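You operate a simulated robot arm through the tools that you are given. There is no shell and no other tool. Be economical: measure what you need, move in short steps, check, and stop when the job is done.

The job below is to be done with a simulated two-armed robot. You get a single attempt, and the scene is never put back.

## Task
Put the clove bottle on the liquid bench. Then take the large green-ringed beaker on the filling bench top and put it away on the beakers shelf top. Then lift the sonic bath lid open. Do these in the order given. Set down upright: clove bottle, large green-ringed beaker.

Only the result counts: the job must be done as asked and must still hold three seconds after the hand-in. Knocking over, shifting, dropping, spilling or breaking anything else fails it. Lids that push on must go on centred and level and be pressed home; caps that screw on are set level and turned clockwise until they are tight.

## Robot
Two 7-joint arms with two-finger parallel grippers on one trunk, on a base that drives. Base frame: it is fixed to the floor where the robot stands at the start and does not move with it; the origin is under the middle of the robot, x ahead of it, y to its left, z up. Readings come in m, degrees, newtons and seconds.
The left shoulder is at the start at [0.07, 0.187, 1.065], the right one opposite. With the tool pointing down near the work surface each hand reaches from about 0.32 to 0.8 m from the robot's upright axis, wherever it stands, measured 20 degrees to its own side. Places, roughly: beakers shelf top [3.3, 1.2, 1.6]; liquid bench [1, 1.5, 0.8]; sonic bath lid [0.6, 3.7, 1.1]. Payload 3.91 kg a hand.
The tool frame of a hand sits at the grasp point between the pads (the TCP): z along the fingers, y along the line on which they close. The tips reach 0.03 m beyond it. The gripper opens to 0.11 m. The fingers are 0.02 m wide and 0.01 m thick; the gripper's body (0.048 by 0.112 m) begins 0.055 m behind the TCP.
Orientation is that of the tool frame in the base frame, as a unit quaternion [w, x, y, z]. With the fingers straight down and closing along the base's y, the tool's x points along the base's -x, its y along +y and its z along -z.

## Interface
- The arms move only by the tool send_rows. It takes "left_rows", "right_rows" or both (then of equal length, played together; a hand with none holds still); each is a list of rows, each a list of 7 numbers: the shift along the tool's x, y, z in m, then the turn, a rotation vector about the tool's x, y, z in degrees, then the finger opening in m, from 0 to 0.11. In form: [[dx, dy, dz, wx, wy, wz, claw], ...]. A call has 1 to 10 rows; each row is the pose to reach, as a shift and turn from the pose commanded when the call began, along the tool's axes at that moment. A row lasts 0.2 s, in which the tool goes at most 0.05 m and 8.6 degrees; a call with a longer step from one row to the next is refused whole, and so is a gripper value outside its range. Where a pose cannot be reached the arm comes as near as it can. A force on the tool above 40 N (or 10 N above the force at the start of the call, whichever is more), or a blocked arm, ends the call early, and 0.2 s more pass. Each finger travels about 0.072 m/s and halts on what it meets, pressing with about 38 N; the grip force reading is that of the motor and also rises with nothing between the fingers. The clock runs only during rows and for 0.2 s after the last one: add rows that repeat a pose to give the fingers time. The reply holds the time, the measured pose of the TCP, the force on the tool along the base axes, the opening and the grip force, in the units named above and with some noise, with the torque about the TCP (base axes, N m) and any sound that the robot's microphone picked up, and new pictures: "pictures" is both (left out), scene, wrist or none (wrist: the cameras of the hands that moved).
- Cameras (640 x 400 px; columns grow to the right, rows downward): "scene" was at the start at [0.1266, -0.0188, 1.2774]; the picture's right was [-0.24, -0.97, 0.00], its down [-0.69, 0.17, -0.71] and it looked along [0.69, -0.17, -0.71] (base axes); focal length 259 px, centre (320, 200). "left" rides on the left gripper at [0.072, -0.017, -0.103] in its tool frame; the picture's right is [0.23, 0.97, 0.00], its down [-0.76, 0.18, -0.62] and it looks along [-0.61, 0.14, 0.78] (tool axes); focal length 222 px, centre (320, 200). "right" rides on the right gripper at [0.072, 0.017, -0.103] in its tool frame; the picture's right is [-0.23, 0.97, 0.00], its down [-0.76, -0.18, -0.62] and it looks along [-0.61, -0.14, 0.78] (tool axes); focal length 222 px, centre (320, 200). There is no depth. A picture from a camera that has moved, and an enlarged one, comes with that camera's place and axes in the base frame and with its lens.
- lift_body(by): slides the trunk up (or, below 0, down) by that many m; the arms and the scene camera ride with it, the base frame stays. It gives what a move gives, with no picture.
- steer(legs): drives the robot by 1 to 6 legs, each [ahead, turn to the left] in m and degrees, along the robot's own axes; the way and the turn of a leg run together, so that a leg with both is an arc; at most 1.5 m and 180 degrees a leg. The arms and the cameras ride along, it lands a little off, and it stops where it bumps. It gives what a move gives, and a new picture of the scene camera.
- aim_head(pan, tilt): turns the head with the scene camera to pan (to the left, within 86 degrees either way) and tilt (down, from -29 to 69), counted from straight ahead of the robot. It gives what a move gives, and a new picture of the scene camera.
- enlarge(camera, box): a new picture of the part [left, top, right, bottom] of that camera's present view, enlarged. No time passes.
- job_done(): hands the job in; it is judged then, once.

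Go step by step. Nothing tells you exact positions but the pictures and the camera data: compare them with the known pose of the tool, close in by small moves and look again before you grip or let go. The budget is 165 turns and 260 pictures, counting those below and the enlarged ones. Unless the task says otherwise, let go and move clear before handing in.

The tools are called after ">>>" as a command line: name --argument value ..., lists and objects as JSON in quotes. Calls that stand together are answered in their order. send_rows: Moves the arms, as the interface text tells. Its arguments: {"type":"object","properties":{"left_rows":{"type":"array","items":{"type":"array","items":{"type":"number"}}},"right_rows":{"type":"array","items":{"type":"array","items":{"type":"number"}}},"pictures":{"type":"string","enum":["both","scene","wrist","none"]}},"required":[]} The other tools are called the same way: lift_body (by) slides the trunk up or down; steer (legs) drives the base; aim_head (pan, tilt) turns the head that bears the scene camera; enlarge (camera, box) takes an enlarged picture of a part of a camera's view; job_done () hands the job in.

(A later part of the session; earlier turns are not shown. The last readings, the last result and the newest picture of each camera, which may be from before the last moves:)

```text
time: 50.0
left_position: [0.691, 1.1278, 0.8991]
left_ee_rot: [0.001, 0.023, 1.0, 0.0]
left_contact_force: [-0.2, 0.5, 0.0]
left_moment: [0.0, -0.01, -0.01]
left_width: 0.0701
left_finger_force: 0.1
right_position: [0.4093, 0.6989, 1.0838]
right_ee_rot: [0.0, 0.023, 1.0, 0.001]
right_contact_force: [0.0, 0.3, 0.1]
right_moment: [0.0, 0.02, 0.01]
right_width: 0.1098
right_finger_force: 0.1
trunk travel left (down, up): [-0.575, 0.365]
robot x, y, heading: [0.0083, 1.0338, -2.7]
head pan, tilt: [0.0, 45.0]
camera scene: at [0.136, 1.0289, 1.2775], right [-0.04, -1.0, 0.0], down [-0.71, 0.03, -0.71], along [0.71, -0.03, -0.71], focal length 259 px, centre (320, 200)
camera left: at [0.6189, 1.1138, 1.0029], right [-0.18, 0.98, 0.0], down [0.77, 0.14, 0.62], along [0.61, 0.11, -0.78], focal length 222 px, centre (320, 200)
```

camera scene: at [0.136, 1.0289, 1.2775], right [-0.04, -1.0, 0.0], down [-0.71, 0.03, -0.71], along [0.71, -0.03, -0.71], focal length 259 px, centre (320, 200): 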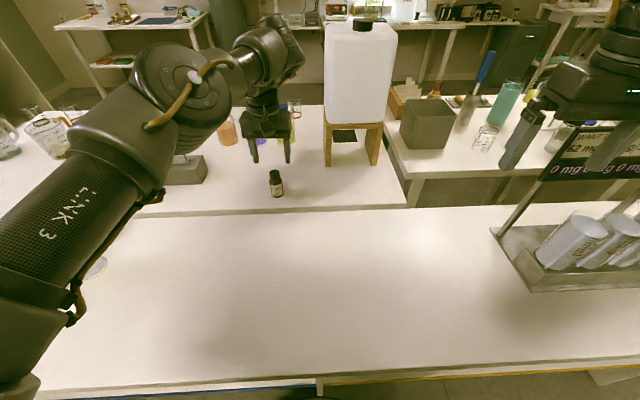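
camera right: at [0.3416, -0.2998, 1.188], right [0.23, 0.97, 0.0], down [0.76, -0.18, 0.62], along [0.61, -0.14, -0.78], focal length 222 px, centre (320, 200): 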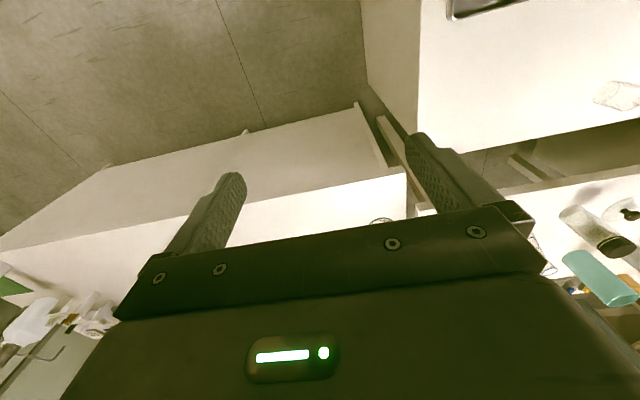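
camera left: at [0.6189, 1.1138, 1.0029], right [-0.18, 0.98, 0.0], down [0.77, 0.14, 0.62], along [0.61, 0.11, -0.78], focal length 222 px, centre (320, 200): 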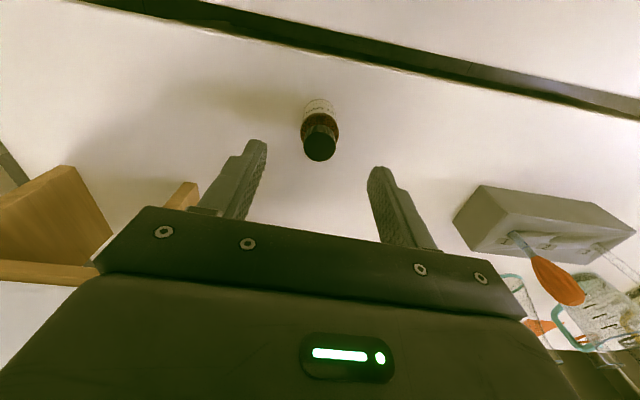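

The clove bottle stands upright on the liquid bench. Next I retract, back away and search for the large green-ringed beaker.

>>> send_rows --left_rows '[[0, 0, -0.04, 0, 0, 0, 0.07], [0, 0, -0.08, 0, 0, 0, 0.07], [0, 0, -0.12, 0, 0, 0, 0.07], [0.045, 0, -0.13, 0, 0, 0, 0.07], [0.09, 0, -0.14, 0, 0, 0, 0.07], [0.135, 0, -0.15, 0, 0, 0, 0.07], [0.18, 0, -0.16, 0, 0, 0, 0.07], [0.22, 0, -0.17, 0, 0, 0, 0.07], [0.25, 0, -0.18, 0, 0, 0, 0.07]]' --pictures "none"

>>> steer --legs '[[-0.35, 0]]'

>>> aim_head --pan 35 --tilt 25

>>> enlarge --camera "scene" --box '[80, 120, 560, 400]'

>>> aim_head --pan -25 --tilt 25

>>> enlarge --camera "scene" --box '[100, 100, 500, 350]'

```text
time: 52.0
left_position: [0.4676, 1.1437, 1.08]
left_ee_rot: [0.001, 0.024, 1.0, 0.001]
left_contact_force: [-0.1, 0.3, 0.5]
left_moment: [0.01, 0.0, -0.02]
left_width: 0.0698
left_finger_force: 0.0
left hand out of reach, approached as far as the arm can: row 2, 3, 9
right_position: [0.4108, 0.7006, 1.0831]
right_ee_rot: [-0.002, 0.024, 1.0, 0.0]
right_contact_force: [-0.1, -0.2, 0.2]
right_moment: [0.0, 0.01, -0.01]
right_width: 0.11
right_finger_force: 0.0
trunk travel left (down, up): [-0.575, 0.365]
robot x, y, heading: [0.0039, 1.0335, -2.7]
head pan, tilt: [0.0, 45.0]
```

```text
time: 54.4
left_position: [0.1103, 1.1597, 1.0796]
left_ee_rot: [0.0, 0.022, 1.0, 0.001]
left_contact_force: [0.3, -0.4, 0.2]
left_moment: [0.02, 0.01, 0.01]
left_width: 0.0699
left_finger_force: 0.1
right_position: [0.0531, 0.7147, 1.0855]
right_ee_rot: [-0.001, 0.022, 1.0, 0.0]
right_contact_force: [-0.5, -0.9, -0.5]
right_moment: [-0.01, -0.02, -0.02]
right_width: 0.1101
right_finger_force: 0.0
trunk travel left (down, up): [-0.575, 0.365]
robot x, y, heading: [-0.3535, 1.0469, -2.5]
head pan, tilt: [0.0, 45.0]
camera scene: at [-0.2205, 1.0444, 1.2774], right [-0.04, -1.0, 0.0], down [-0.71, 0.03, -0.71], along [0.71, -0.03, -0.71], focal length 259 px, centre (320, 200)
```

scene: 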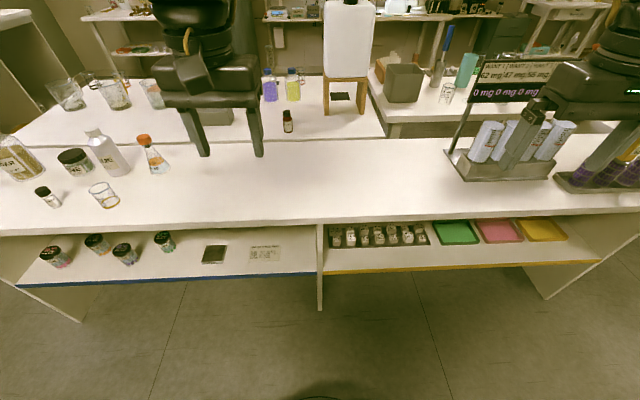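

```text
time: 55.4
left_position: [0.11, 1.1606, 1.0807]
left_ee_rot: [-0.001, 0.023, 1.0, 0.0]
left_contact_force: [0.3, -0.5, 0.6]
left_moment: [0.01, 0.02, 0.01]
left_width: 0.0698
left_finger_force: 0.1
right_position: [0.0546, 0.7153, 1.0834]
right_ee_rot: [0.0, 0.023, 1.0, 0.0]
right_contact_force: [0.6, 0.1, 0.8]
right_moment: [0.0, 0.02, -0.03]
right_width: 0.1096
right_finger_force: 0.1
trunk travel left (down, up): [-0.575, 0.365]
robot x, y, heading: [-0.3483, 1.0479, -2.1]
head pan, tilt: [35.0, 25.0]
camera scene: at [-0.2241, 1.0971, 1.3079], right [0.54, -0.84, 0.0], down [-0.36, -0.23, -0.91], along [0.76, 0.49, -0.42], focal length 259 px, centre (320, 200)
```

scene: 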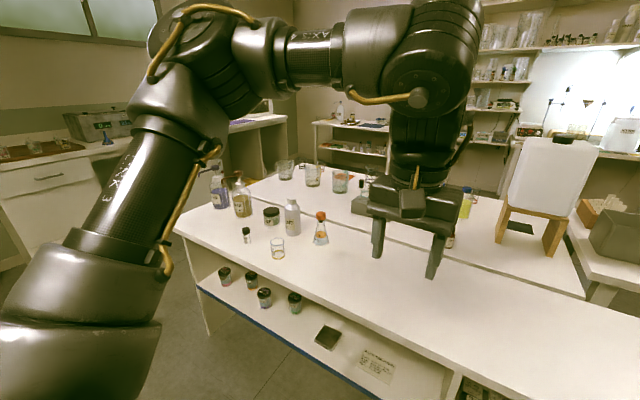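

```text
1.33 times, centred on (320, 260) of scene
camera zoom: at [-0.2241, 1.0971, 1.3079], right [0.54, -0.84, 0.0], down [-0.36, -0.23, -0.91], along [0.76, 0.49, -0.42], focal length 345 px, centre (320, 120)
```

zoom: 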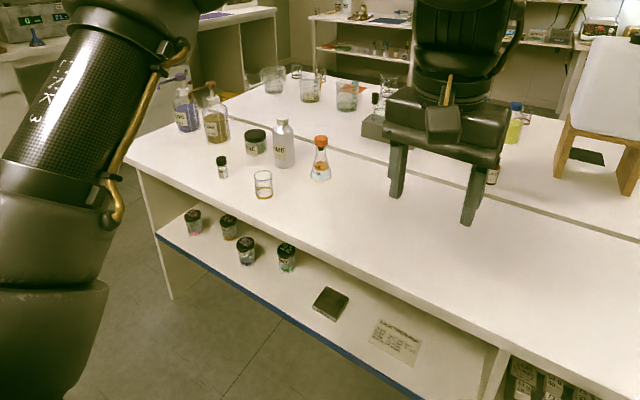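

```text
time: 56.7
left_position: [0.1099, 1.1599, 1.0801]
left_ee_rot: [0.0, 0.024, 1.0, 0.0]
left_contact_force: [0.6, -0.8, -0.3]
left_moment: [0.03, -0.02, -0.01]
left_width: 0.0702
left_finger_force: 0.1
right_position: [0.0533, 0.714, 1.0845]
right_ee_rot: [0.0, 0.023, 1.0, 0.0]
right_contact_force: [1.0, 0.7, 0.9]
right_moment: [-0.04, 0.02, 0.0]
right_width: 0.1102
right_finger_force: 0.0
trunk travel left (down, up): [-0.575, 0.365]
robot x, y, heading: [-0.3487, 1.0474, -2.2]
head pan, tilt: [-25.0, 25.0]
camera scene: at [-0.2199, 1.0052, 1.308], right [-0.46, -0.89, 0.0], down [-0.38, 0.19, -0.91], along [0.8, -0.42, -0.42], focal length 259 px, centre (320, 200)
```

scene: 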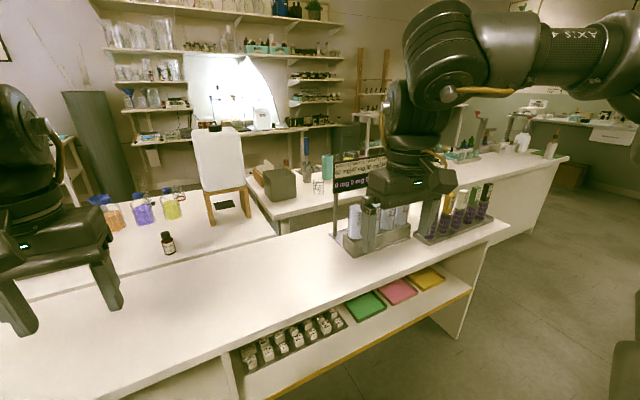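

```text
1.60 times, centred on (300, 225) of scene
camera zoom: at [-0.2199, 1.0052, 1.308], right [-0.46, -0.89, 0.0], down [-0.38, 0.19, -0.91], along [0.8, -0.42, -0.42], focal length 414 px, centre (352, 160)
```

zoom: 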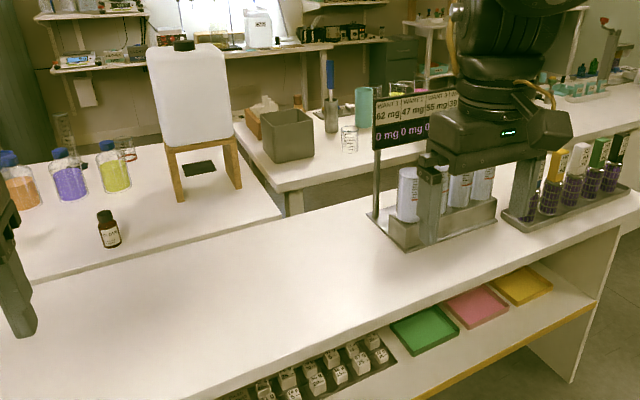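

The likely beaker stands at the corner of the right-hand bench near (0.79, -0.23). I drive back to that side to look at it closely.

>>> steer --legs '[[0, -88], [1.5, 0], [0, 90]]'

>>> aim_head --pan 0 --tilt 25

>>> enlarge --camera "scene" --box '[120, 100, 520, 350]'

```text
time: 71.7
left_position: [0.1564, -0.2799, 1.0799]
left_ee_rot: [-0.001, -0.052, 0.999, 0.001]
left_contact_force: [-0.2, 0.4, 0.4]
left_moment: [0.02, -0.02, 0.01]
left_width: 0.07
left_finger_force: 0.1
right_position: [0.1672, -0.728, 1.0843]
right_ee_rot: [-0.001, -0.052, 0.999, 0.0]
right_contact_force: [-0.2, 0.3, 0.1]
right_moment: [-0.01, -0.03, -0.02]
right_width: 0.1099
right_finger_force: 0.0
trunk travel left (down, up): [-0.575, 0.365]
robot x, y, heading: [-0.2793, -0.4575, 6.0]
head pan, tilt: [-25.0, 25.0]
camera scene: at [-0.1463, -0.481, 1.308], right [-0.32, -0.95, 0.0], down [-0.4, 0.14, -0.91], along [0.86, -0.29, -0.42], focal length 259 px, centre (320, 200)
```

scene: 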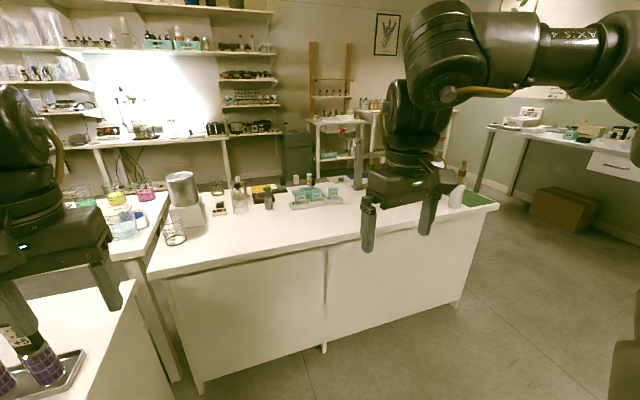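

```text
time: 72.6
left_position: [0.156, -0.2799, 1.079]
left_ee_rot: [0.001, -0.051, 0.999, 0.0]
left_contact_force: [0.7, -0.4, -0.1]
left_moment: [0.02, -0.01, -0.01]
left_width: 0.0701
left_finger_force: 0.1
right_position: [0.1663, -0.7282, 1.0832]
right_ee_rot: [-0.001, -0.053, 0.999, 0.0]
right_contact_force: [-0.3, 0.2, -0.3]
right_moment: [-0.02, 0.01, -0.02]
right_width: 0.1103
right_finger_force: 0.0
trunk travel left (down, up): [-0.575, 0.365]
robot x, y, heading: [-0.277, -0.456, 5.9]
head pan, tilt: [0.0, 25.0]
camera scene: at [-0.1419, -0.4417, 1.308], right [0.11, -0.99, 0.0], down [-0.42, -0.04, -0.91], along [0.9, 0.1, -0.42], focal length 259 px, centre (320, 200)
```

scene: 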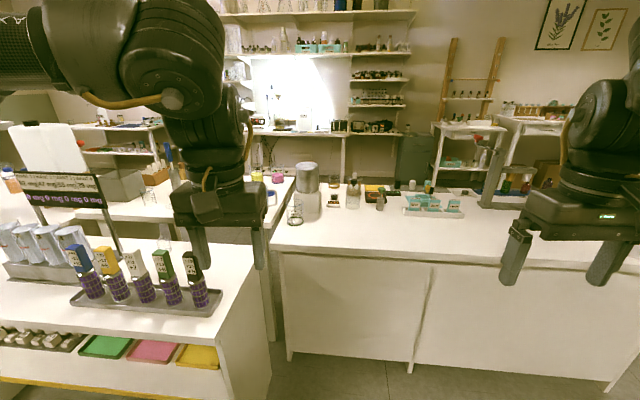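

```text
1.60 times, centred on (320, 225) of scene
camera zoom: at [-0.1419, -0.4417, 1.308], right [0.11, -0.99, 0.0], down [-0.42, -0.04, -0.91], along [0.9, 0.1, -0.42], focal length 414 px, centre (320, 160)
```

zoom: 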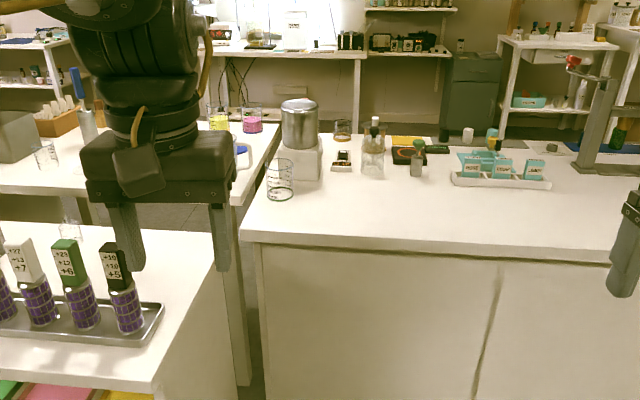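

The beaker at the corner of this bench has a green ring; I drive nearer for a close view of it.

>>> steer --legs '[[0, -24], [0.48, 0], [0, 18]]'

>>> aim_head --pan 25 --tilt 40

>>> enlarge --camera "scene" --box '[200, 80, 440, 230]'

```text
time: 77.6
left_position: [0.6214, -0.4477, 1.0793]
left_ee_rot: [-0.001, -0.013, 1.0, 0.001]
left_contact_force: [0.5, 0.4, 0.1]
left_moment: [-0.03, 0.0, -0.02]
left_width: 0.0702
left_finger_force: 0.0
right_position: [0.5974, -0.8963, 1.0836]
right_ee_rot: [0.0, -0.014, 1.0, 0.0]
right_contact_force: [0.1, 0.1, -0.3]
right_moment: [-0.02, 0.01, 0.02]
right_width: 0.1099
right_finger_force: 0.0
trunk travel left (down, up): [-0.575, 0.365]
robot x, y, heading: [0.1725, -0.5868, 2.2]
head pan, tilt: [0.0, 25.0]
camera scene: at [0.3108, -0.5874, 1.308], right [0.03, -1.0, 0.0], down [-0.42, -0.01, -0.91], along [0.91, 0.03, -0.42], focal length 259 px, centre (320, 200)
```

scene: 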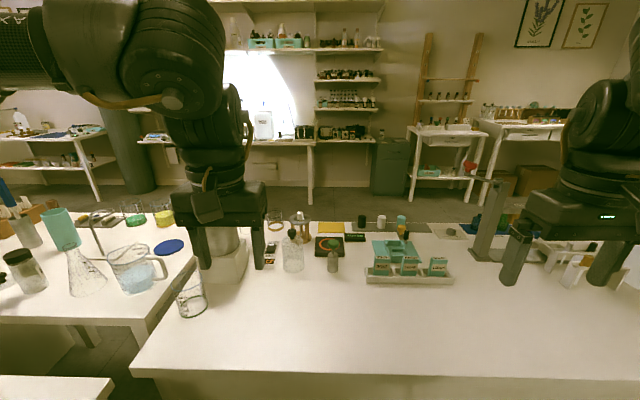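

```text
time: 78.5
left_position: [0.6216, -0.4482, 1.0802]
left_ee_rot: [0.0, -0.014, 1.0, -0.001]
left_contact_force: [0.2, 0.1, -0.3]
left_moment: [0.04, 0.0, -0.02]
left_width: 0.0699
left_finger_force: 0.2
right_position: [0.5971, -0.8959, 1.0832]
right_ee_rot: [0.0, -0.014, 1.0, 0.001]
right_contact_force: [0.3, 0.7, -0.1]
right_moment: [-0.04, -0.01, -0.01]
right_width: 0.1099
right_finger_force: 0.0
trunk travel left (down, up): [-0.575, 0.365]
robot x, y, heading: [0.1686, -0.5954, 1.7]
head pan, tilt: [25.0, 40.0]
camera scene: at [0.2947, -0.5522, 1.2847], right [0.45, -0.89, 0.0], down [-0.57, -0.29, -0.77], along [0.68, 0.35, -0.64], focal length 259 px, centre (320, 200)
```

scene: 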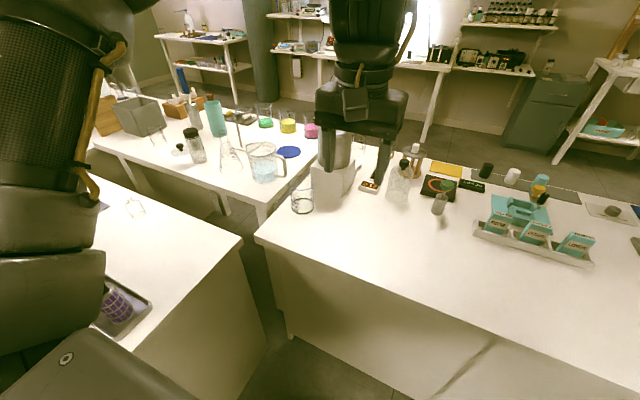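

```text
2.67 times, centred on (320, 155) of scene
camera zoom: at [0.2947, -0.5522, 1.2847], right [0.45, -0.89, 0.0], down [-0.57, -0.29, -0.77], along [0.68, 0.35, -0.64], focal length 690 px, centre (320, 320)
```

zoom: 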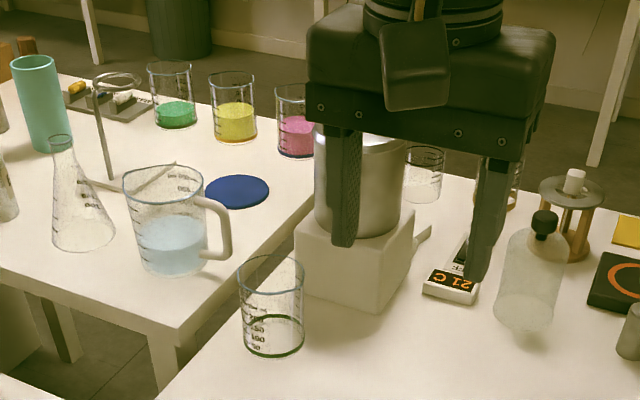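

I compare ring colours on all beakers in view.

>>> enlarge --camera "scene" --box '[240, 95, 330, 150]'

>>> enlarge --camera "scene" --box '[280, 130, 430, 225]'

>>> aim_head --pan -25 --tilt 30

>>> enlarge --camera "scene" --box '[40, 60, 600, 400]'

```text
7.11 times, centred on (285, 122) of scene
camera zoom: at [0.2947, -0.5522, 1.2847], right [0.45, -0.89, 0.0], down [-0.57, -0.29, -0.77], along [0.68, 0.35, -0.64], focal length 1841 px, centre (569, 751)
```

zoom: 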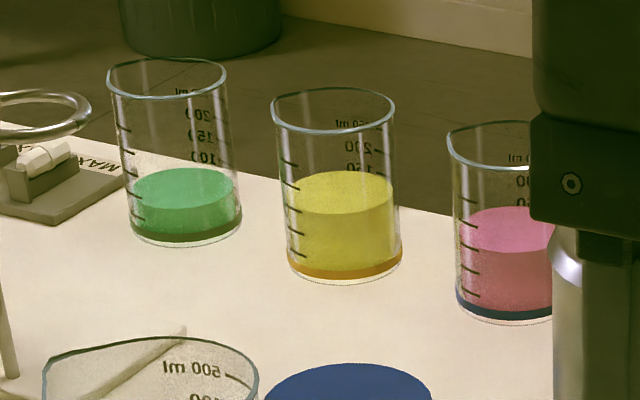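

```text
4.21 times, centred on (355, 178) of scene
camera zoom: at [0.2947, -0.5522, 1.2847], right [0.45, -0.89, 0.0], down [-0.57, -0.29, -0.77], along [0.68, 0.35, -0.64], focal length 1090 px, centre (173, 295)
```

zoom: 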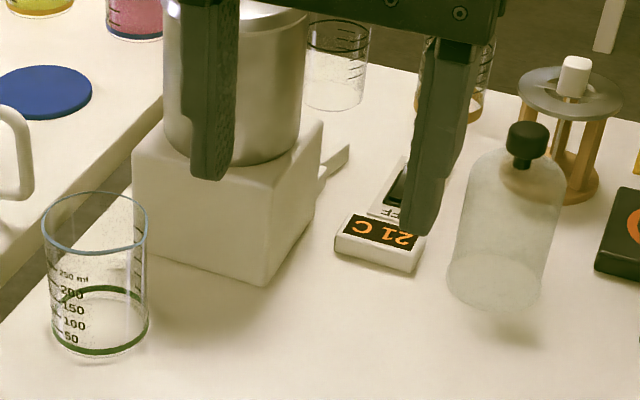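

```text
time: 79.7
left_position: [0.6224, -0.448, 1.0809]
left_ee_rot: [0.0, -0.014, 1.0, 0.0]
left_contact_force: [0.4, 1.0, 0.2]
left_moment: [-0.02, -0.03, 0.01]
left_width: 0.0699
left_finger_force: 0.1
right_position: [0.5974, -0.8946, 1.0835]
right_ee_rot: [0.0, -0.013, 1.0, 0.0]
right_contact_force: [0.0, 0.4, 0.1]
right_moment: [-0.01, -0.01, 0.01]
right_width: 0.1101
right_finger_force: 0.3
trunk travel left (down, up): [-0.575, 0.365]
robot x, y, heading: [0.171, -0.5889, 1.7]
head pan, tilt: [-25.0, 30.0]
camera scene: at [0.302, -0.6257, 1.3], right [-0.39, -0.92, 0.0], down [-0.46, 0.2, -0.87], along [0.8, -0.34, -0.5], focal length 259 px, centre (320, 200)
```

scene: 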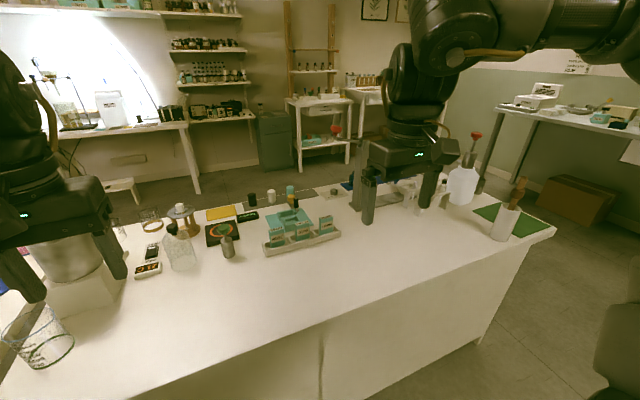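

```text
1.14 times, centred on (320, 230) of scene
camera zoom: at [0.302, -0.6257, 1.3], right [-0.39, -0.92, 0.0], down [-0.46, 0.2, -0.87], along [0.8, -0.34, -0.5], focal length 296 px, centre (320, 166)
```

zoom: 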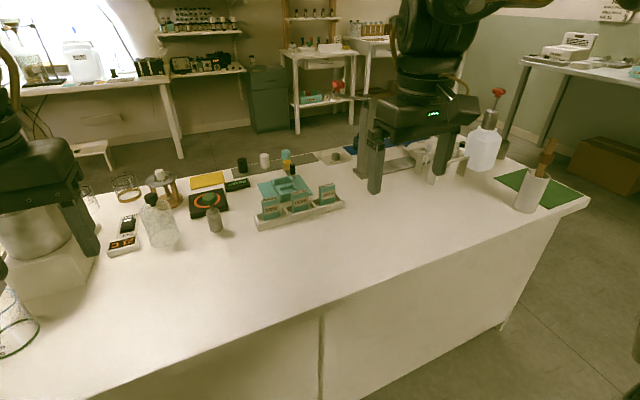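

Rings are at the beakers' bases; the empty one on this bench is green-ringed and 250 ml. I shift the left hand aside to see the other beakers behind it.

>>> send_rows --left_rows '[[0, 0.05, -0.03, 0, 0, 0, 0.11], [0, 0.1, -0.06, 0, 0, 0, 0.11], [0, 0.15, -0.06, 0, 0, 0, 0.11], [0, 0.2, -0.06, 0, 0, 0, 0.11]]' --pictures "wrist"

>>> aim_head --pan 5 --tilt 30

>>> enlarge --camera "scene" --box '[150, 170, 390, 330]'

>>> enlarge --camera "scene" --box '[370, 170, 640, 340]'

```text
refused: row 1 steps farther than a row can; nothing moved
```

```text
time: 80.6
left_position: [0.6214, -0.4486, 1.0806]
left_ee_rot: [0.0, -0.014, 1.0, 0.0]
left_contact_force: [-0.1, 0.3, 0.4]
left_moment: [0.04, -0.01, -0.01]
left_width: 0.0699
left_finger_force: 0.1
right_position: [0.5993, -0.8962, 1.0848]
right_ee_rot: [-0.001, -0.013, 1.0, 0.0]
right_contact_force: [0.4, -0.3, -0.3]
right_moment: [0.0, 0.03, 0.01]
right_width: 0.1101
right_finger_force: 0.0
trunk travel left (down, up): [-0.575, 0.365]
robot x, y, heading: [0.1646, -0.5939, 1.8]
head pan, tilt: [5.0, 30.0]
camera scene: at [0.3086, -0.5796, 1.3], right [0.12, -0.99, 0.0], down [-0.5, -0.06, -0.87], along [0.86, 0.1, -0.5], focal length 259 px, centre (320, 200)
```

scene: 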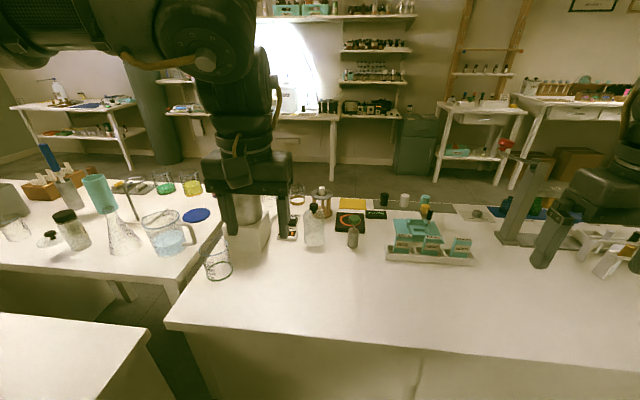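

```text
2.50 times, centred on (270, 250) of scene
camera zoom: at [0.3086, -0.5796, 1.3], right [0.12, -0.99, 0.0], down [-0.5, -0.06, -0.87], along [0.86, 0.1, -0.5], focal length 647 px, centre (445, 75)
```

zoom: 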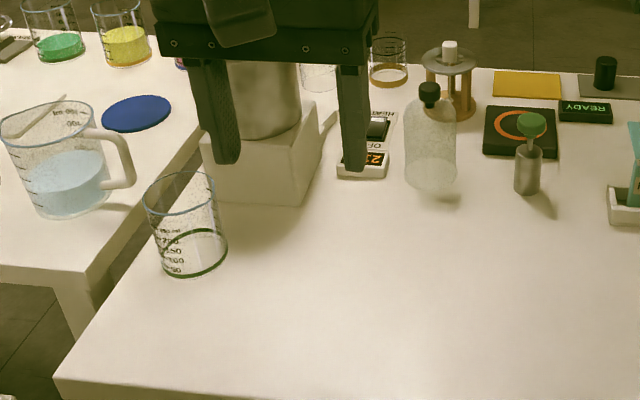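

```text
2.35 times, centred on (505, 255) of scene
camera zoom: at [0.3086, -0.5796, 1.3], right [0.12, -0.99, 0.0], down [-0.5, -0.06, -0.87], along [0.86, 0.1, -0.5], focal length 609 px, centre (-115, 71)
```

zoom: 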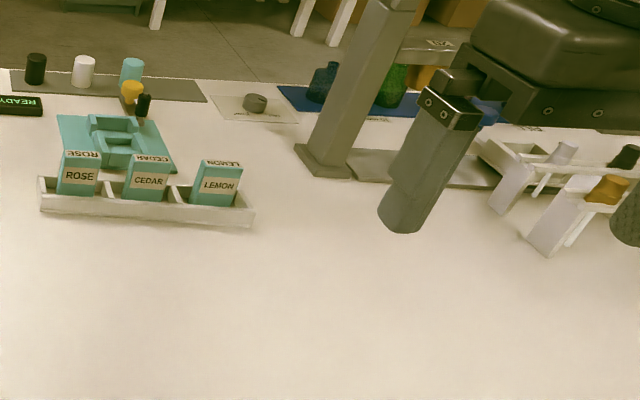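

This bench (heater, sachets, caps, press) is the filling bench, and its empty green-ringed 250 ml beaker stands at about (0.80, -0.235). Before choosing a grip I look at the destination shelf.

>>> aim_head --pan 45 --tilt 5

>>> enlarge --camera "scene" --box '[340, 60, 640, 250]'

```text
time: 81.7
left_position: [0.6219, -0.4483, 1.0792]
left_ee_rot: [-0.001, -0.014, 1.0, -0.001]
left_contact_force: [-0.2, 0.6, 0.1]
left_moment: [-0.03, -0.03, 0.01]
left_width: 0.07
left_finger_force: 0.1
right_position: [0.597, -0.8951, 1.0834]
right_ee_rot: [-0.001, -0.014, 1.0, 0.0]
right_contact_force: [0.8, 0.1, 0.4]
right_moment: [0.02, 0.01, 0.0]
right_width: 0.11
right_finger_force: 0.1
trunk travel left (down, up): [-0.575, 0.365]
robot x, y, heading: [0.1725, -0.5916, 1.9]
head pan, tilt: [45.0, 5.0]
camera scene: at [0.2818, -0.5233, 1.3404], right [0.73, -0.69, 0.0], down [-0.06, -0.06, -1.0], along [0.68, 0.73, -0.09], focal length 259 px, centre (320, 200)
```

scene: 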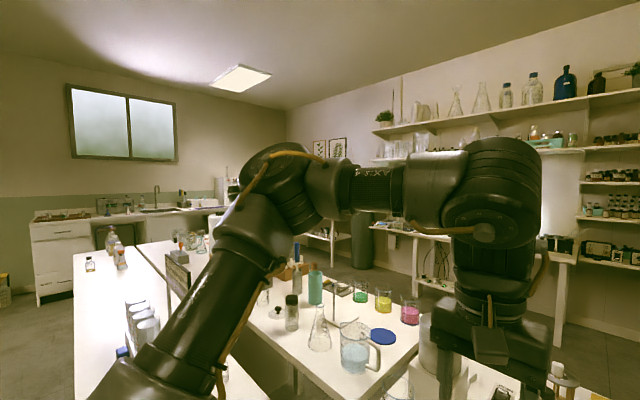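

```text
2.11 times, centred on (490, 155) of scene
camera zoom: at [0.2818, -0.5233, 1.3404], right [0.73, -0.69, 0.0], down [-0.06, -0.06, -1.0], along [0.68, 0.73, -0.09], focal length 545 px, centre (-38, 295)
```

zoom: 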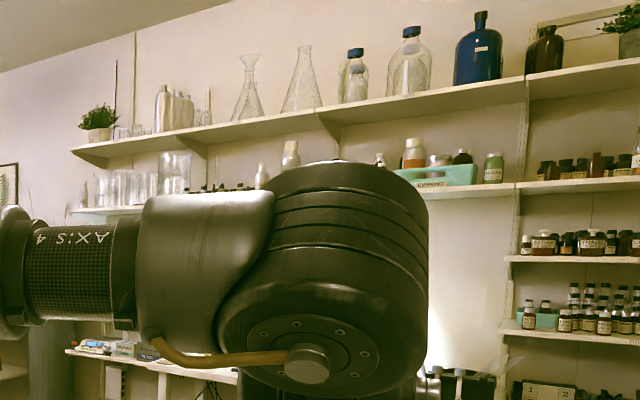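

The shelf has another board about 0.35 m above it, so I will use a tilted grip (fingers about 60° forward). I raise the trunk and move a bit closer so the elbow stays clear of the tray bottles.

>>> lift_body --by 0.12

>>> steer --legs '[[0.1, -1.9]]'

>>> aim_head --pan 25 --tilt 50

```text
time: 83.2
left_position: [0.6218, -0.4485, 1.2008]
left_ee_rot: [-0.001, -0.014, 1.0, 0.0]
left_contact_force: [-0.3, 0.4, -1.1]
left_moment: [-0.02, 0.0, 0.0]
left_width: 0.07
left_finger_force: 0.0
right_position: [0.5989, -0.8954, 1.2024]
right_ee_rot: [-0.001, -0.014, 1.0, 0.0]
right_contact_force: [0.7, -0.1, -0.1]
right_moment: [0.01, -0.03, 0.03]
right_width: 0.11
right_finger_force: 0.0
trunk travel left (down, up): [-0.695, 0.245]
robot x, y, heading: [0.1704, -0.5932, 2.0]
head pan, tilt: [45.0, 5.0]
```

```text
time: 84.4
left_position: [0.7272, -0.4633, 1.2007]
left_ee_rot: [0.0, 0.004, 1.0, 0.0]
left_contact_force: [-0.3, 0.6, 1.3]
left_moment: [0.02, 0.0, -0.01]
left_width: 0.07
left_finger_force: 0.1
right_position: [0.6874, -0.9098, 1.2052]
right_ee_rot: [0.001, 0.004, 1.0, 0.001]
right_contact_force: [-0.3, -0.7, -0.1]
right_moment: [-0.02, -0.03, 0.04]
right_width: 0.11
right_finger_force: 0.0
trunk travel left (down, up): [-0.695, 0.245]
robot x, y, heading: [0.2727, -0.5929, -0.1]
head pan, tilt: [45.0, 5.0]
camera scene: at [0.3845, -0.5258, 1.4607], right [0.7, -0.71, 0.0], down [-0.06, -0.06, -1.0], along [0.71, 0.7, -0.09], focal length 259 px, centre (320, 200)
```

scene: 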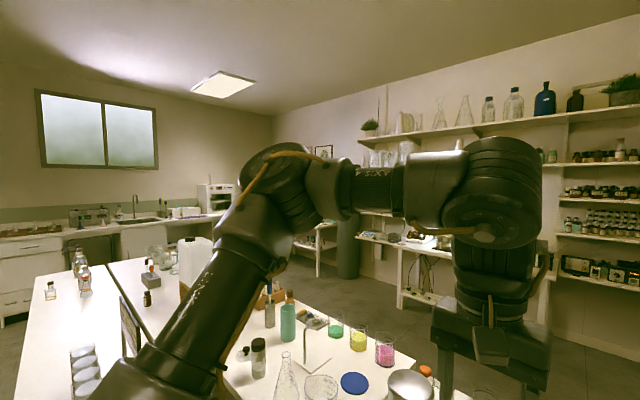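

```text
time: 85.5
left_position: [0.7281, -0.4637, 1.2001]
left_ee_rot: [0.0, 0.004, 1.0, 0.0]
left_contact_force: [-0.7, 0.1, 0.8]
left_moment: [0.03, -0.03, 0.0]
left_width: 0.0698
left_finger_force: 0.0
right_position: [0.6874, -0.9099, 1.2034]
right_ee_rot: [0.0, 0.004, 1.0, -0.001]
right_contact_force: [0.6, -0.6, 0.3]
right_moment: [-0.01, -0.02, 0.02]
right_width: 0.1102
right_finger_force: 0.0
trunk travel left (down, up): [-0.695, 0.245]
robot x, y, heading: [0.2748, -0.593, -0.3]
head pan, tilt: [25.0, 50.0]
camera scene: at [0.3906, -0.5584, 1.3906], right [0.42, -0.91, 0.0], down [-0.7, -0.32, -0.64], along [0.58, 0.27, -0.77], focal length 259 px, centre (320, 200)
```

scene: 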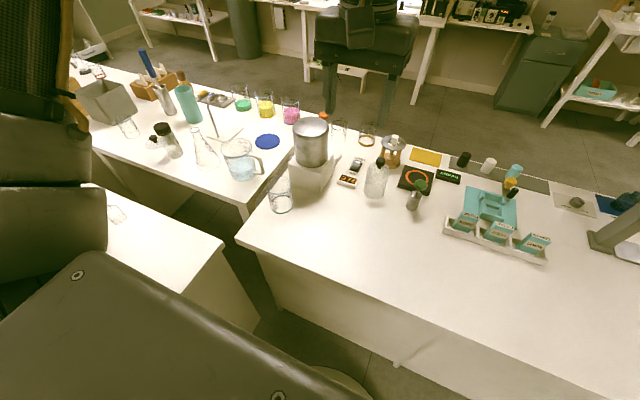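

Beaker confirmed at (0.80, -0.235), rim z≈0.845. I move to a tilted hover behind and above it.

>>> send_rows --left_rows '[[0.0035, 0.0285, 0.03, 0, -7.5, 0, 0.11], [0.007, 0.057, 0.06, 0, -15, 0, 0.11], [0.0105, 0.0855, 0.09, 0, -22.5, 0, 0.11], [0.014, 0.114, 0.12, 0, -30, 0, 0.11], [0.0175, 0.1425, 0.15, 0, -37.5, 0, 0.11], [0.021, 0.171, 0.18, 0, -45, 0, 0.11], [0.0245, 0.1995, 0.215, 0, -52.5, 0, 0.11], [0.028, 0.228, 0.25, 0, -60, 0, 0.11], [0.028, 0.228, 0.25, 0, -60, 0, 0.11]]'

```text
time: 87.5
left_position: [0.7186, -0.2054, 0.9359]
left_ee_rot: [0.484, 0.0, 0.875, -0.023]
left_contact_force: [0.2, 0.9, 0.0]
left_moment: [0.02, 0.02, -0.04]
left_width: 0.1101
left_finger_force: 0.1
left hand out of reach, approached as far as the arm can: row 1, 2, 3, 4, 5, 6, 7, 8, 9
right_position: [0.6894, -0.8994, 1.2058]
right_ee_rot: [-0.001, 0.005, 1.0, -0.003]
right_contact_force: [-0.1, -0.2, 1.2]
right_moment: [-0.01, 0.04, 0.01]
right_width: 0.1098
right_finger_force: 0.0
trunk travel left (down, up): [-0.695, 0.245]
robot x, y, heading: [0.2723, -0.5911, -0.5]
head pan, tilt: [25.0, 50.0]
camera scene: at [0.393, -0.5345, 1.3909], right [0.42, -0.91, 0.02], down [-0.7, -0.33, -0.64], along [0.58, 0.26, -0.77], focal length 259 px, centre (320, 200)
camera left: at [0.5923, -0.2204, 0.9293], right [-0.1, 0.97, -0.23], down [-0.12, 0.22, 0.97], along [0.99, 0.12, 0.1], focal length 222 px, centre (320, 200)
```

scene: 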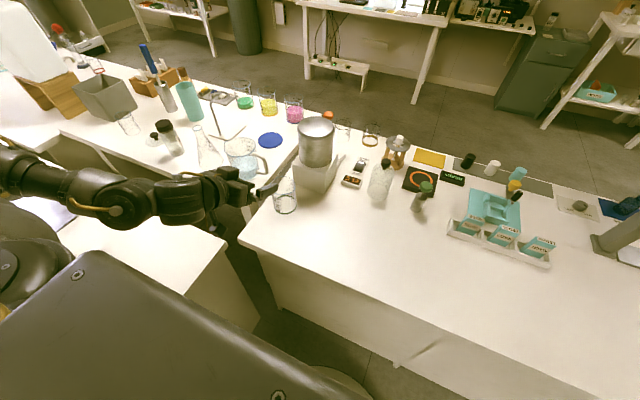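
left: 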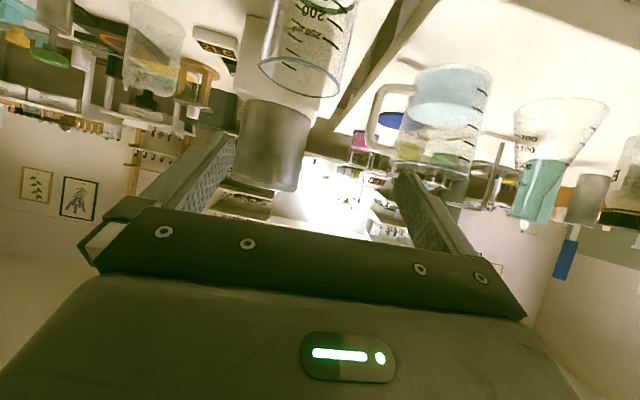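

The robot leaned slightly, meaning the elbow may be touching something to the left. I back out along the same path and look.

>>> send_rows --left_rows '[[-0.02, 0, -0.03, 0, 7.5, 0, 0.11], [-0.045, -0.01, -0.06, 0, 15, 0, 0.11], [-0.07, -0.03, -0.09, 0, 22.5, 0, 0.11], [-0.09, -0.06, -0.11, 0, 30, 0, 0.11]]' --pictures "none"

>>> aim_head --pan 70 --tilt 50

```text
time: 88.5
left_position: [0.7093, -0.2639, 1.0817]
left_ee_rot: [0.267, 0.003, 0.964, 0.004]
left_contact_force: [-0.1, 0.3, 0.5]
left_moment: [0.06, 0.0, 0.06]
left_width: 0.1103
left_finger_force: 0.0
left hand out of reach, approached as far as the arm can: row 1, 2, 3, 4
right_position: [0.6824, -0.918, 1.2031]
right_ee_rot: [0.003, 0.005, 1.0, 0.003]
right_contact_force: [0.0, -0.2, -0.3]
right_moment: [0.08, -0.01, 0.02]
right_width: 0.1098
right_finger_force: 0.1
trunk travel left (down, up): [-0.695, 0.245]
robot x, y, heading: [0.2751, -0.5965, -0.4]
head pan, tilt: [25.0, 50.0]
```

```text
time: 89.6
left_position: [0.7114, -0.2576, 1.0767]
left_ee_rot: [0.266, 0.005, 0.964, -0.001]
left_contact_force: [0.7, 0.3, -0.2]
left_moment: [0.0, -0.01, -0.02]
left_width: 0.1099
left_finger_force: 0.0
right_position: [0.689, -0.9121, 1.2034]
right_ee_rot: [0.001, 0.005, 1.0, 0.001]
right_contact_force: [-0.2, 0.0, 0.1]
right_moment: [0.05, 0.0, 0.01]
right_width: 0.11
right_finger_force: 0.1
trunk travel left (down, up): [-0.695, 0.245]
robot x, y, heading: [0.2757, -0.5918, -0.2]
head pan, tilt: [70.0, 50.0]
camera scene: at [0.3471, -0.5205, 1.3907], right [0.94, -0.35, 0.0], down [-0.27, -0.72, -0.64], along [0.22, 0.6, -0.77], focal length 259 px, centre (320, 200)
```

scene: 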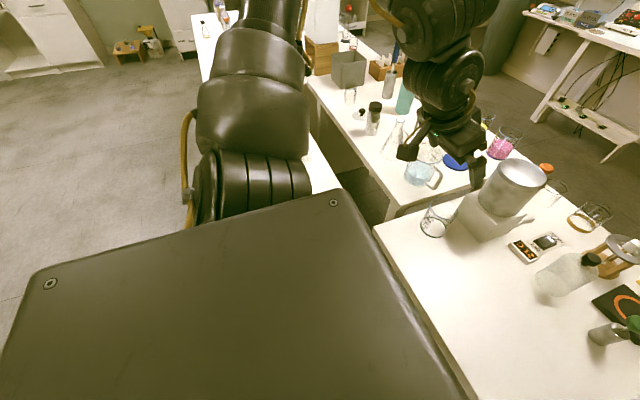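

The lean was only sway, but the forearm passed low over the tray, so I withdraw, check the tray, and take a stance facing the beaker diagonally.

>>> send_rows --left_rows '[[-0.02, -0.03, -0.03, 0, 8, 0, 0.11], [-0.04, -0.06, -0.06, 0, 16, 0, 0.11], [-0.06, -0.1, -0.08, 0, 24, 0, 0.11], [-0.07, -0.14, -0.1, 0, 30, 0, 0.11], [-0.07, -0.17, -0.1, 0, 30, 0, 0.11]]' --pictures "none"

>>> steer --legs '[[0, -90], [0.19, 0], [0, 125]]'

>>> aim_head --pan 40 --tilt 40

>>> aim_head --pan 15 --tilt 50

```text
time: 90.8
left_position: [0.7192, -0.4325, 1.1982]
left_ee_rot: [-0.002, 0.003, 1.0, 0.001]
left_contact_force: [1.0, 0.6, -0.3]
left_moment: [0.02, 0.01, 0.0]
left_width: 0.1099
left_finger_force: 0.1
left hand out of reach, approached as far as the arm can: row 1, 2
right_position: [0.6889, -0.9112, 1.2021]
right_ee_rot: [-0.001, 0.004, 1.0, 0.001]
right_contact_force: [0.4, -0.2, -0.3]
right_moment: [0.02, 0.01, 0.06]
right_width: 0.1102
right_finger_force: 0.1
trunk travel left (down, up): [-0.695, 0.245]
robot x, y, heading: [0.2726, -0.5945, -0.2]
head pan, tilt: [70.0, 50.0]
```

```text
time: 101.4
left_position: [0.5343, -0.3899, 1.1972]
left_ee_rot: [-0.001, -0.312, 0.95, 0.0]
left_contact_force: [0.0, 1.1, 0.2]
left_moment: [-0.02, 0.04, 0.02]
left_width: 0.1101
left_finger_force: 0.0
right_position: [0.7998, -0.7898, 1.2032]
right_ee_rot: [0.001, -0.313, 0.95, 0.0]
right_contact_force: [0.0, -0.4, 0.1]
right_moment: [0.03, -0.03, 0.03]
right_width: 0.1103
right_finger_force: 0.1
trunk travel left (down, up): [-0.695, 0.245]
robot x, y, heading: [0.2768, -0.7836, 37.0]
head pan, tilt: [70.0, 50.0]
camera scene: at [0.2926, -0.6809, 1.3905], right [0.96, 0.29, 0.0], down [0.22, -0.73, -0.64], along [-0.19, 0.62, -0.77], focal length 259 px, centre (320, 200)
```

scene: 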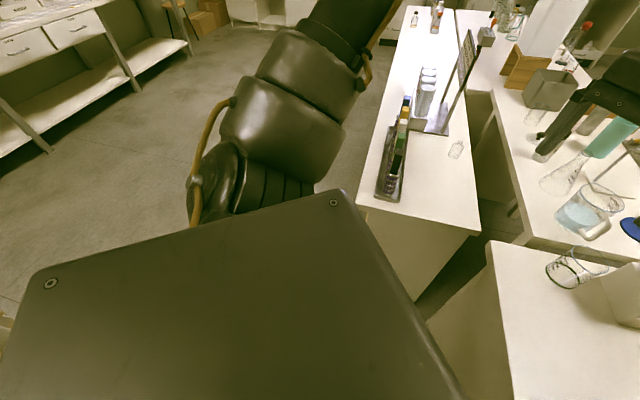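

```text
time: 102.3
left_position: [0.5364, -0.3895, 1.1969]
left_ee_rot: [0.0, -0.313, 0.95, 0.0]
left_contact_force: [-0.5, -0.5, -0.3]
left_moment: [-0.01, 0.0, -0.02]
left_width: 0.1099
left_finger_force: 0.1
right_position: [0.7994, -0.79, 1.2035]
right_ee_rot: [0.0, -0.313, 0.95, 0.0]
right_contact_force: [0.0, 0.0, 0.6]
right_moment: [0.0, -0.02, -0.04]
right_width: 0.1096
right_finger_force: 0.2
trunk travel left (down, up): [-0.695, 0.245]
robot x, y, heading: [0.2761, -0.7845, 36.5]
head pan, tilt: [40.0, 40.0]
camera scene: at [0.3341, -0.6719, 1.4047], right [0.97, -0.23, 0.0], down [-0.15, -0.63, -0.77], along [0.18, 0.75, -0.64], focal length 259 px, centre (320, 200)
```

scene: 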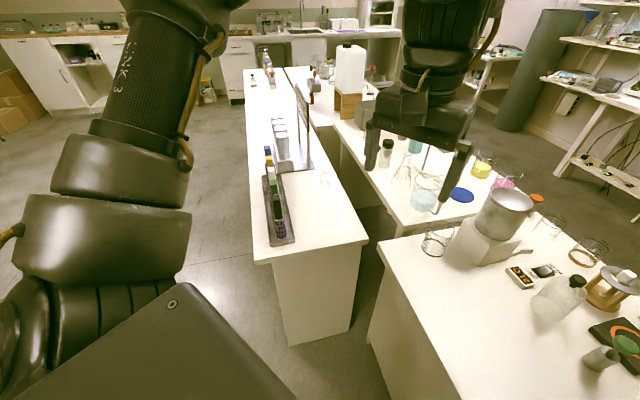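

```text
time: 103.2
left_position: [0.5344, -0.3893, 1.197]
left_ee_rot: [0.0, -0.313, 0.95, 0.0]
left_contact_force: [0.1, 0.4, 0.5]
left_moment: [-0.01, 0.01, -0.01]
left_width: 0.1098
left_finger_force: 0.0
right_position: [0.7998, -0.7888, 1.204]
right_ee_rot: [0.001, -0.313, 0.95, 0.0]
right_contact_force: [0.4, -0.1, -0.8]
right_moment: [-0.01, -0.02, -0.01]
right_width: 0.1102
right_finger_force: 0.1
trunk travel left (down, up): [-0.695, 0.245]
robot x, y, heading: [0.2774, -0.7863, 36.9]
head pan, tilt: [15.0, 50.0]
camera scene: at [0.3623, -0.6941, 1.3905], right [0.79, -0.62, 0.0], down [-0.47, -0.6, -0.64], along [0.4, 0.51, -0.77], focal length 259 px, centre (320, 200)
```

scene: 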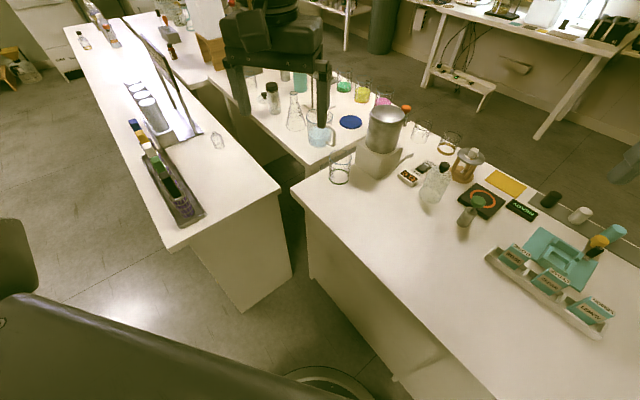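

Nothing was disturbed on the tray. From this diagonal stance the elbow hangs over free floor; I go to the tilted hover again (50°).

>>> send_rows --left_rows '[[-0.026, -0.0045, 0.02, 0, -6.25, 0, 0.11], [-0.052, -0.009, 0.045, 0, -12.5, 0, 0.11], [-0.078, -0.014, 0.075, 0, -18.75, 0, 0.11], [-0.104, -0.0185, 0.107, 0, -25, 0, 0.11], [-0.13, -0.023, 0.142, 0, -31.25, 0, 0.11], [-0.155, -0.028, 0.177, 0, -37.5, 0, 0.11], [-0.18, -0.0325, 0.212, 0, -43.75, 0, 0.11], [-0.205, -0.037, 0.247, 0, -50, 0, 0.11], [-0.205, -0.037, 0.247, 0, -50, 0, 0.11]]'

```text
time: 105.2
left_position: [0.7225, -0.2987, 0.9528]
left_ee_rot: [0.401, -0.284, 0.861, 0.134]
left_contact_force: [-0.4, 0.2, 0.4]
left_moment: [-0.01, 0.07, -0.01]
left_width: 0.1101
left_finger_force: 0.1
left hand out of reach, approached as far as the arm can: row 1, 2, 3, 4, 5, 6
right_position: [0.799, -0.7907, 1.2047]
right_ee_rot: [0.0, -0.313, 0.95, 0.0]
right_contact_force: [-0.8, -0.5, -0.2]
right_moment: [-0.01, -0.01, -0.01]
right_width: 0.1101
right_finger_force: 0.0
trunk travel left (down, up): [-0.695, 0.245]
robot x, y, heading: [0.2776, -0.7859, 37.0]
head pan, tilt: [15.0, 50.0]
camera scene: at [0.3616, -0.6947, 1.3906], right [0.79, -0.62, 0.0], down [-0.47, -0.6, -0.64], along [0.4, 0.51, -0.77], focal length 259 px, centre (320, 200)
camera left: at [0.6311, -0.3873, 0.9638], right [-0.7, 0.7, -0.17], down [-0.1, 0.15, 0.98], along [0.71, 0.7, -0.04], focal length 222 px, centre (320, 200)
```

scene: 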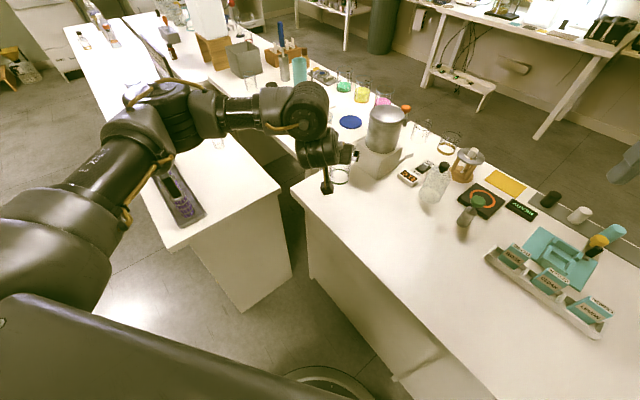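
left: 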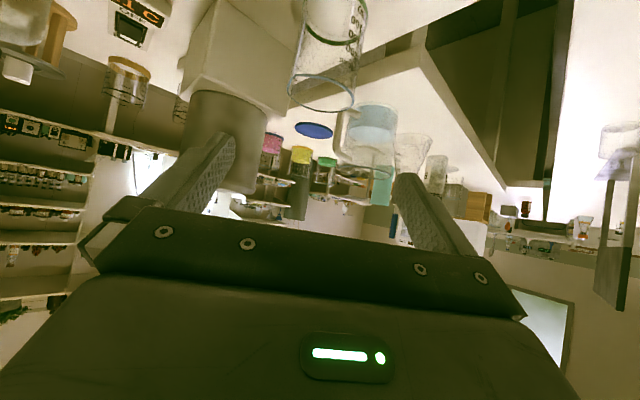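

The hover is good, with the beaker at (0.803, -0.239). I align perpendicular and advance partway along the fingers.

>>> send_rows --left_rows '[[0.02, 0.001, 0, 0, 0, 0, 0.11], [0.041, 0.001, 0, 0, 0, 0, 0.11], [0.041, 0.001, 0.04, 0, 0, 0, 0.11], [0.041, 0.001, 0.08, 0, 0, 0, 0.11], [0.041, 0.001, 0.1, 0, 0, 0, 0.11]]'

>>> enlarge --camera "scene" --box '[280, 100, 440, 230]'

```text
time: 106.4
left_position: [0.763, -0.2661, 0.8539]
left_ee_rot: [0.4, -0.284, 0.861, 0.133]
left_contact_force: [0.1, 0.2, 0.5]
left_moment: [-0.01, 0.02, 0.01]
left_width: 0.1103
left_finger_force: 0.1
right_position: [0.8005, -0.7922, 1.2033]
right_ee_rot: [-0.001, -0.313, 0.95, 0.0]
right_contact_force: [-1.0, -0.5, -0.1]
right_moment: [0.0, -0.03, 0.01]
right_width: 0.1101
right_finger_force: 0.1
trunk travel left (down, up): [-0.695, 0.245]
robot x, y, heading: [0.2761, -0.7871, 37.0]
head pan, tilt: [15.0, 50.0]
camera scene: at [0.363, -0.6948, 1.3905], right [0.79, -0.62, 0.0], down [-0.47, -0.6, -0.64], along [0.4, 0.51, -0.77], focal length 259 px, centre (320, 200)
camera left: at [0.6724, -0.3549, 0.8642], right [-0.7, 0.7, -0.17], down [-0.09, 0.15, 0.98], along [0.71, 0.7, -0.04], focal length 222 px, centre (320, 200)
```

scene: 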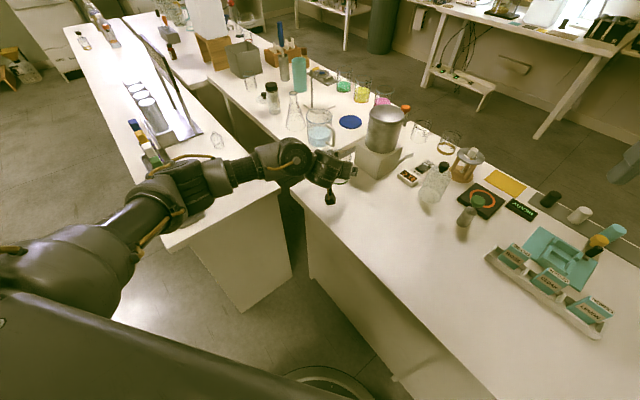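
left: 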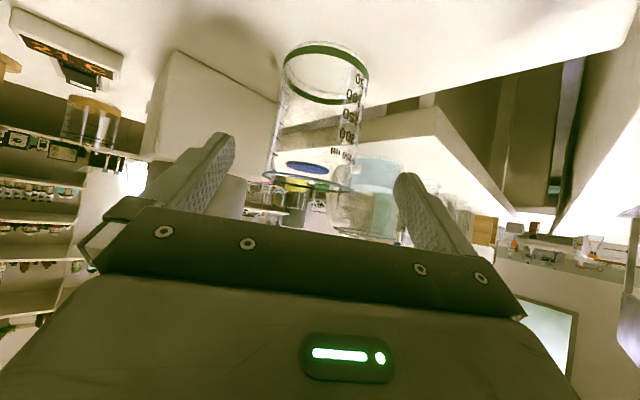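

```text
3.08 times, centred on (360, 165) of scene
camera zoom: at [0.363, -0.6948, 1.3905], right [0.79, -0.62, 0.0], down [-0.47, -0.6, -0.64], along [0.4, 0.51, -0.77], focal length 796 px, centre (197, 308)
```

zoom: 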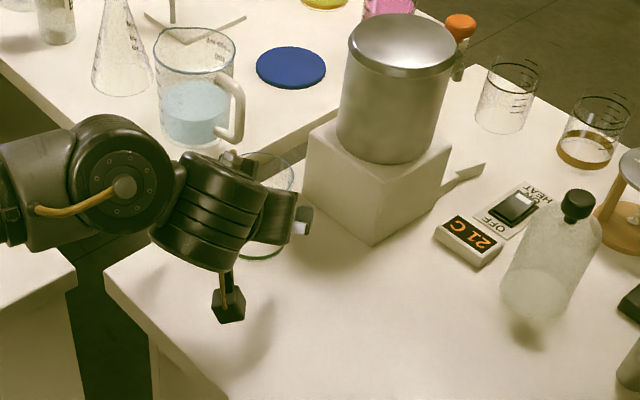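

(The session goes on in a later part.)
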